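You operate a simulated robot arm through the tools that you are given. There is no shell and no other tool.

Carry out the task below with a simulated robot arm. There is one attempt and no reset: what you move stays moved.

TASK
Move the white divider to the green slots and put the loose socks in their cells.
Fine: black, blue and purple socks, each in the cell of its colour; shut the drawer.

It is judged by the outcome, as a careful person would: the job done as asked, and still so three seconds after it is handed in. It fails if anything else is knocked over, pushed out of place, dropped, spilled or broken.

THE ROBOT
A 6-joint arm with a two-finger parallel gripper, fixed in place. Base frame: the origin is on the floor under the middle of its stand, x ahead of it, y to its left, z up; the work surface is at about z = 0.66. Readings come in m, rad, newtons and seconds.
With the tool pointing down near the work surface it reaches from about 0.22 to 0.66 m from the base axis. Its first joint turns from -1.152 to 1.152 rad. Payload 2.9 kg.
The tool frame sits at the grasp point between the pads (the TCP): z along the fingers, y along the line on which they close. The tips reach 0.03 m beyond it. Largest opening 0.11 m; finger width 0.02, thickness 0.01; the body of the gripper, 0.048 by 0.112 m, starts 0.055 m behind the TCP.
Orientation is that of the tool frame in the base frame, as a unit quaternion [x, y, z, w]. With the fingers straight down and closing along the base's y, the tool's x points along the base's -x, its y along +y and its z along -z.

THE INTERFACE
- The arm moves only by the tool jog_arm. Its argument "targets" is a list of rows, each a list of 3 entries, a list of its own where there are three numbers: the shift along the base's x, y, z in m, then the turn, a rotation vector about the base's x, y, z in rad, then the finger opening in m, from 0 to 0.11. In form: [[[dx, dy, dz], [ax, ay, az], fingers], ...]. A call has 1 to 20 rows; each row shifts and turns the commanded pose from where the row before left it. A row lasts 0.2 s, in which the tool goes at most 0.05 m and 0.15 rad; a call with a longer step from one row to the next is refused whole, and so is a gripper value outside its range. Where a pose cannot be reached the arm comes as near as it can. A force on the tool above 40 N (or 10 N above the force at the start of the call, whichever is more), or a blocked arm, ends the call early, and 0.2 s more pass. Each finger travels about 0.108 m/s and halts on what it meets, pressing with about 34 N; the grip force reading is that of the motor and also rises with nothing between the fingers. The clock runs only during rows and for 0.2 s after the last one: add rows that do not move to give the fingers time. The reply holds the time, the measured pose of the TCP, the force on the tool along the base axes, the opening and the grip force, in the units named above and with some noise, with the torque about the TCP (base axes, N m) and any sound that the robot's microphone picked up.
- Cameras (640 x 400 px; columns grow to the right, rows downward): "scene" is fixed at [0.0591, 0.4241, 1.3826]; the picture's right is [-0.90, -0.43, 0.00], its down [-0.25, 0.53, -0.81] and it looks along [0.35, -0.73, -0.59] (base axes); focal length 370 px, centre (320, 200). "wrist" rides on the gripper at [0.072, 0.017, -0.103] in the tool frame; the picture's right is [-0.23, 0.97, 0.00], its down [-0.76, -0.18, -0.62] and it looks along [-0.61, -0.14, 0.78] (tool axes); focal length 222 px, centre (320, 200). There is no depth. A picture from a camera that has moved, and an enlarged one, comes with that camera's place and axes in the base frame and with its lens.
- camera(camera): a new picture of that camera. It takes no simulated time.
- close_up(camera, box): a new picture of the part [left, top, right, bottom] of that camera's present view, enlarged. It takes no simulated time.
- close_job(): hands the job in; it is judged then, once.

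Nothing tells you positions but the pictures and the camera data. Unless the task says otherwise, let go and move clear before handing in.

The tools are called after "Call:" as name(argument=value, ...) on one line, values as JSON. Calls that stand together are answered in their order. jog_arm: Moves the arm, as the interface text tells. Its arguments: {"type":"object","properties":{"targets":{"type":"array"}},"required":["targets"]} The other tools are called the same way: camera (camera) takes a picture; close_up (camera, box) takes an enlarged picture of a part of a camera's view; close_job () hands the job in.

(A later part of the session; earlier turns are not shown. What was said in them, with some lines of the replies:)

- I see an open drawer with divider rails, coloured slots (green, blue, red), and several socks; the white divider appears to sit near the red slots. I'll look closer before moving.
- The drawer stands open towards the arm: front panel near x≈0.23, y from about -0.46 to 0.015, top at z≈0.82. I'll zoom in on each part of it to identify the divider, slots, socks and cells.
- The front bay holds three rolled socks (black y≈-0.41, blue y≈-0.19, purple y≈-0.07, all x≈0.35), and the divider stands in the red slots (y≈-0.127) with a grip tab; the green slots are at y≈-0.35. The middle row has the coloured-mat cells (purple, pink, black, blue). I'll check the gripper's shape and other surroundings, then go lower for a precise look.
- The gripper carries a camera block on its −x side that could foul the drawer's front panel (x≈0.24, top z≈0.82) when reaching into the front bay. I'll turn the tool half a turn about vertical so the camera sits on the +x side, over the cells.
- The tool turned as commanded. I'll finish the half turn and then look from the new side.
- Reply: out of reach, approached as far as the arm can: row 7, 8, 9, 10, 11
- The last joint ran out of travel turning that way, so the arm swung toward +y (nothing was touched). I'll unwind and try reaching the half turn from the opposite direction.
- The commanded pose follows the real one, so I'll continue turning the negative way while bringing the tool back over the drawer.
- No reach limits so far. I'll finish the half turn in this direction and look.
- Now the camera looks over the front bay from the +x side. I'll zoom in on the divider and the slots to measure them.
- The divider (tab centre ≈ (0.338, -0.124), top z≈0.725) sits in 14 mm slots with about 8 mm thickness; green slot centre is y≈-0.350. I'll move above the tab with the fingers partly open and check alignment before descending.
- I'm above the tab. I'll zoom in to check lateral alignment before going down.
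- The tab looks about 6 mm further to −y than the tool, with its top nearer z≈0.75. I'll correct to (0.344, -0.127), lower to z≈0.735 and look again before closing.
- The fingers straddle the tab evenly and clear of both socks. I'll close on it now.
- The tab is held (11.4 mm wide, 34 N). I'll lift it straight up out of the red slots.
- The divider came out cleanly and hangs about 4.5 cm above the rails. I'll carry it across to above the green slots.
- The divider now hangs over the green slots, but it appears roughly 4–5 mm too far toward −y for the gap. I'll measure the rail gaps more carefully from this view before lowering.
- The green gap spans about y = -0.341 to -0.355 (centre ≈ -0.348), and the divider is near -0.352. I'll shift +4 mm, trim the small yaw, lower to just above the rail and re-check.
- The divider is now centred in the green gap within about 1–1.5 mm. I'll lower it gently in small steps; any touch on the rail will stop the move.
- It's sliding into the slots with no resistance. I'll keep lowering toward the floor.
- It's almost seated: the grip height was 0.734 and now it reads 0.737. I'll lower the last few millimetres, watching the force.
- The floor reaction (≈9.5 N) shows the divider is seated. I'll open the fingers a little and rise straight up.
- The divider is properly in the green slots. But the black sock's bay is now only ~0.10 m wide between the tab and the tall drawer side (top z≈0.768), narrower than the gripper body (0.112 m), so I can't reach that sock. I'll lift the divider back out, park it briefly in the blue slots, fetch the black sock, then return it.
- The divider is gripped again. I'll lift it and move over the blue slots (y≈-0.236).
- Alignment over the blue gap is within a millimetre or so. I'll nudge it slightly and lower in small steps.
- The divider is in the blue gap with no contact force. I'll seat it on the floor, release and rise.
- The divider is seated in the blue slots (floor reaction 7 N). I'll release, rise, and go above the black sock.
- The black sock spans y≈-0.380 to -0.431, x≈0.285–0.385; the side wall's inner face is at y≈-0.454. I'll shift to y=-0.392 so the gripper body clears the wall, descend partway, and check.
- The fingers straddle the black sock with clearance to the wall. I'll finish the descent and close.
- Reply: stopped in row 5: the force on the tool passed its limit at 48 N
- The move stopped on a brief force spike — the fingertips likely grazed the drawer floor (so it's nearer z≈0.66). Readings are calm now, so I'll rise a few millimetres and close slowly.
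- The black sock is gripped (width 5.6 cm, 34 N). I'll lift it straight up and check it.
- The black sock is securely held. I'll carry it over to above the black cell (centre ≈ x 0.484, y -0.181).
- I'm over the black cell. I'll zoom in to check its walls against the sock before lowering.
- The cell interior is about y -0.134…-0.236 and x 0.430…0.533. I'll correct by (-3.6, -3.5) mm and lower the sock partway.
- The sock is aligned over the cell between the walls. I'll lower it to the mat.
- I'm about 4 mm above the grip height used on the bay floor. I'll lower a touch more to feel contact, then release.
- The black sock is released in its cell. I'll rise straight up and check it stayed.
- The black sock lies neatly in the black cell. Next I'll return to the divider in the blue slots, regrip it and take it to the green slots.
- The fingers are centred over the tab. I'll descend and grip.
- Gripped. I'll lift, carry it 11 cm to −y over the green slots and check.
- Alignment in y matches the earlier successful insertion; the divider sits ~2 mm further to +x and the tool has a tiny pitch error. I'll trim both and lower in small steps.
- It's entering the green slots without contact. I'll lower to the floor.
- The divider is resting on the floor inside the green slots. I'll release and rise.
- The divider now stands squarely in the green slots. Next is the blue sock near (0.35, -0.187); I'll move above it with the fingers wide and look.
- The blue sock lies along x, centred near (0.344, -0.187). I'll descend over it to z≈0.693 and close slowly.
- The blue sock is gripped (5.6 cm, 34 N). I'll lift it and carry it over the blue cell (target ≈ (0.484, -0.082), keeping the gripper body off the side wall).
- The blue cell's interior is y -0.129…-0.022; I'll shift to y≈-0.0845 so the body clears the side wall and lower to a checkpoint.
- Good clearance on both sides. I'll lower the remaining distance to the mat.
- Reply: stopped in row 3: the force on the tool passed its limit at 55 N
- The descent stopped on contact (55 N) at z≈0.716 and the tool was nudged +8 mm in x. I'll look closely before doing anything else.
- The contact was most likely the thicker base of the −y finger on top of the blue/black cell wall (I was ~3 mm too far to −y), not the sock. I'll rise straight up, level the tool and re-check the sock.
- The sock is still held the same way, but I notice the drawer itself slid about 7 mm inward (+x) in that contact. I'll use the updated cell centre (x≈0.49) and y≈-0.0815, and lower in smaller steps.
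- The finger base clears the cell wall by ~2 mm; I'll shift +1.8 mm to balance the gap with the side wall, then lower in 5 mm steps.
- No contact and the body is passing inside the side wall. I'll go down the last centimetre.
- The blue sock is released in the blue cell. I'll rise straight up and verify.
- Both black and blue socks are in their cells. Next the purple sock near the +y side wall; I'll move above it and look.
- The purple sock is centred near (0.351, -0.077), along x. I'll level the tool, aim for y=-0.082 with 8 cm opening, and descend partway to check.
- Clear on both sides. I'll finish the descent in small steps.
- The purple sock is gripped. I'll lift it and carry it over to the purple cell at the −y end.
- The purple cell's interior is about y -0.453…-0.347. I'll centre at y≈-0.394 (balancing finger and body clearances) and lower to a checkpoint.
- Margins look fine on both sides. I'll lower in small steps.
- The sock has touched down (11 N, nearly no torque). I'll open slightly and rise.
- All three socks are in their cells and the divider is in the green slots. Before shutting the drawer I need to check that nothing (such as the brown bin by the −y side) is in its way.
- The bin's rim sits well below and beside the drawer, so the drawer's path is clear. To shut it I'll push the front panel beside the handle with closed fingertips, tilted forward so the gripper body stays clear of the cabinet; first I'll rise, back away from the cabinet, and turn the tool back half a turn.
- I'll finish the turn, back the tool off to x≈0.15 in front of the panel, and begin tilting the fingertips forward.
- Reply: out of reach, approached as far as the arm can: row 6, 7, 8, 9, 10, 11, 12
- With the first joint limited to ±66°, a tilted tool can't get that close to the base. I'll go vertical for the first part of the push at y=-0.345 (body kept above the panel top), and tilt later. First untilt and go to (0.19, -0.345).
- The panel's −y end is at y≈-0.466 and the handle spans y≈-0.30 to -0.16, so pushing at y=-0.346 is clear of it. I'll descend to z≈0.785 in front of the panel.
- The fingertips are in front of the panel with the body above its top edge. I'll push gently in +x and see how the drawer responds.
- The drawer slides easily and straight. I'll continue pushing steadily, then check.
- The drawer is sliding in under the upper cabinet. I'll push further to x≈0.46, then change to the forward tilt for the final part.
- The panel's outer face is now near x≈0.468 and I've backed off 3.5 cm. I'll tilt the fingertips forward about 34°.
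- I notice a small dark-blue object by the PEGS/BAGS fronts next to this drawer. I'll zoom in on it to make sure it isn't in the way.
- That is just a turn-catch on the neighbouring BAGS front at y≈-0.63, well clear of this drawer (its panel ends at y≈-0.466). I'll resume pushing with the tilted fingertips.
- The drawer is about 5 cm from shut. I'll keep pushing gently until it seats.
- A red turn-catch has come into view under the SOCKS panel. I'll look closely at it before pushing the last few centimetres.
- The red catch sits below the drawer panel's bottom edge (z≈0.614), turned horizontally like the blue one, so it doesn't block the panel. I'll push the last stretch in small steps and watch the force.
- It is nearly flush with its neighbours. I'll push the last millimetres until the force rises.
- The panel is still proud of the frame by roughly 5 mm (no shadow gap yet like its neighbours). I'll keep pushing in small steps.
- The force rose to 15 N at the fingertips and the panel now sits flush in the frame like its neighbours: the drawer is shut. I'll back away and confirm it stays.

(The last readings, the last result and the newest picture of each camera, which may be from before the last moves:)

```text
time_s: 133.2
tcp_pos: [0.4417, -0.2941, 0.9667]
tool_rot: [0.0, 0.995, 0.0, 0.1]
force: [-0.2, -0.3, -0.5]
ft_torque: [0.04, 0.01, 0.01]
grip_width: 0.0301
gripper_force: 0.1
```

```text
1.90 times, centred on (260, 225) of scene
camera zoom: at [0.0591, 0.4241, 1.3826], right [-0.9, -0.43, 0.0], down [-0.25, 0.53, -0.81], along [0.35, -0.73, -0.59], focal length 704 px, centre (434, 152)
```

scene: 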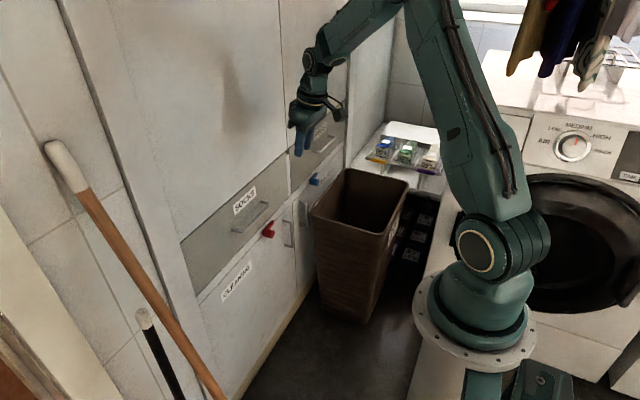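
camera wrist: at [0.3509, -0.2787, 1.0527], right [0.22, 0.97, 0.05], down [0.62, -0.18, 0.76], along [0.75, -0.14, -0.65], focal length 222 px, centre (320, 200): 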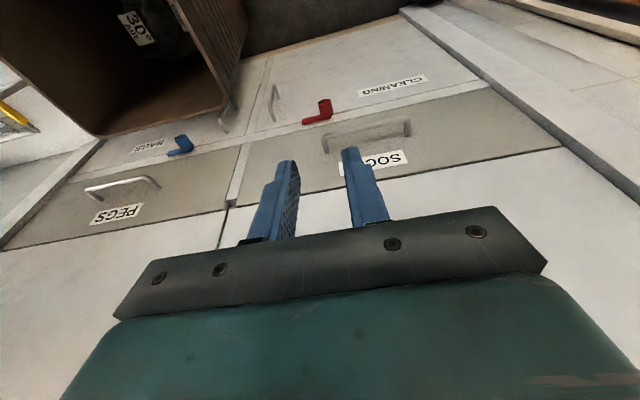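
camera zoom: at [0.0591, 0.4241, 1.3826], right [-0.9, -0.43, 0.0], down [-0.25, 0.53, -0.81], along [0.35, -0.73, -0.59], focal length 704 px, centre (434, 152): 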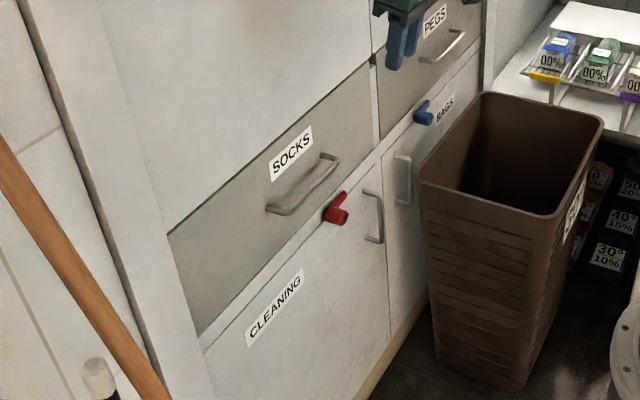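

The drawer appears shut. I'll zoom in to compare it with the neighbouring closed fronts.

Call:
close_up(camera="wrist", box=[180, 90, 300, 215])

Call:
close_up(camera="wrist", box=[440, 60, 600, 180])

Call:
close_up(camera="scene", box=[240, 140, 320, 220])

Call:
close_up(camera="scene", box=[170, 220, 250, 310])

```text
3.20 times, centred on (240, 152) of wrist
camera zoom: at [0.3509, -0.2787, 1.0527], right [0.22, 0.97, 0.05], down [0.62, -0.18, 0.76], along [0.75, -0.14, -0.65], focal length 711 px, centre (576, 352)
```

zoom: 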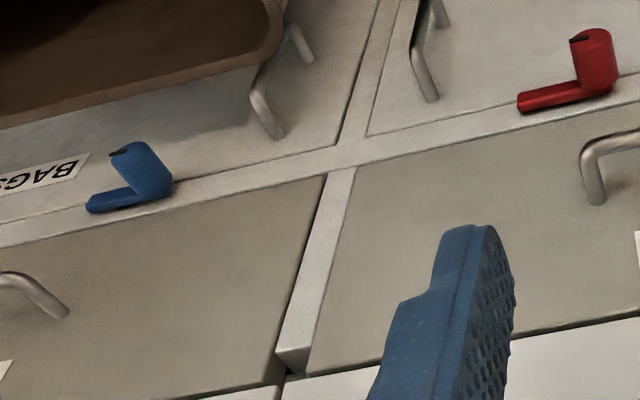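

```text
3.33 times, centred on (520, 120) of wrist
camera zoom: at [0.3509, -0.2787, 1.0527], right [0.22, 0.97, 0.05], down [0.62, -0.18, 0.76], along [0.75, -0.14, -0.65], focal length 740 px, centre (-347, 467)
```

zoom: 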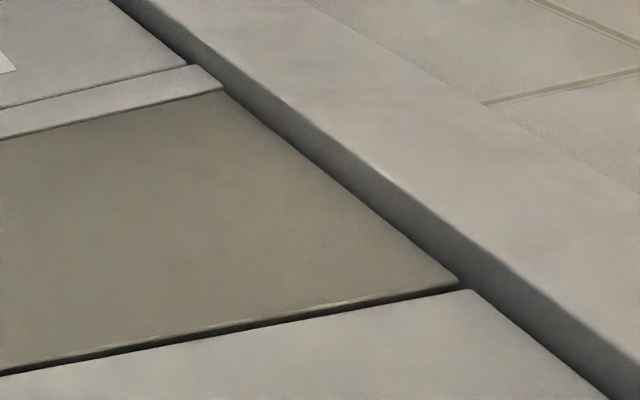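

```text
5.00 times, centred on (280, 180) of scene
camera zoom: at [0.0591, 0.4241, 1.3826], right [-0.9, -0.43, 0.0], down [-0.25, 0.53, -0.81], along [0.35, -0.73, -0.59], focal length 1849 px, centre (520, 300)
```

zoom: 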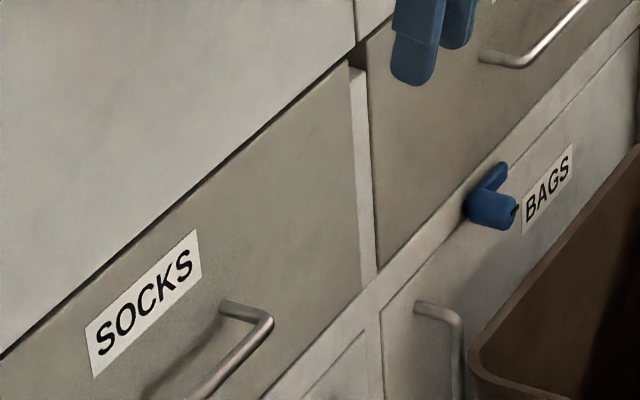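

```text
4.44 times, centred on (210, 265) of scene
camera zoom: at [0.0591, 0.4241, 1.3826], right [-0.9, -0.43, 0.0], down [-0.25, 0.53, -0.81], along [0.35, -0.73, -0.59], focal length 1644 px, centre (809, -89)
```

zoom: 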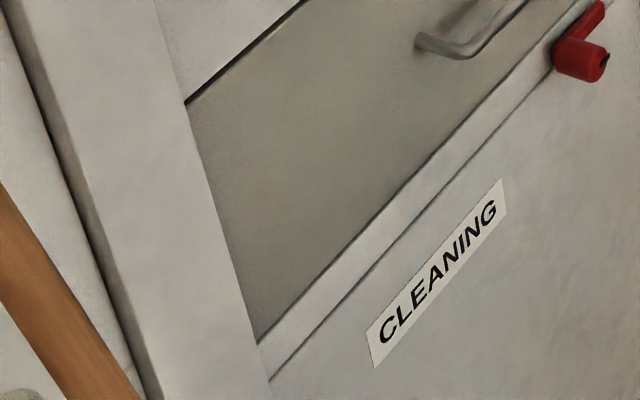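

The SOCKS front is flush with PEGS and the frame. The divider is in the green slots, and the black, blue and purple socks are in their own cells. The drawer is shut, nothing else was disturbed, and the arm is clear. I'm handing in the job.

Call:
close_job()

```text
The job is handed in.
```

The white divider is in the green slots, the black, blue and purple socks are each in the cell of their colour, and the drawer is shut flush with its neighbours. I've handed the job in, with the gripper empty and clear of everything.

- **Divider moved twice:** with it in the green slots, the gripper could not reach the black sock. I parked it in the blue slots, placed the sock, then put it back in green.
- **Bump with the blue sock:** a finger probably caught the top of a cell wall on the way down, at about 55 N. This slid the open drawer roughly 7 mm inward. The sock stayed in the grip, and I re-aimed and placed it normally.
- **After shutting:** I couldn't see inside the drawer once it closed. I last saw the socks while it was still open, before I pushed it shut. The drawer slid in with almost no resistance until it reached its stop.

I left everything else alone: the pink sock, the blue and yellow cloths at the back, the bin, and the catches on the neighbouring fronts.
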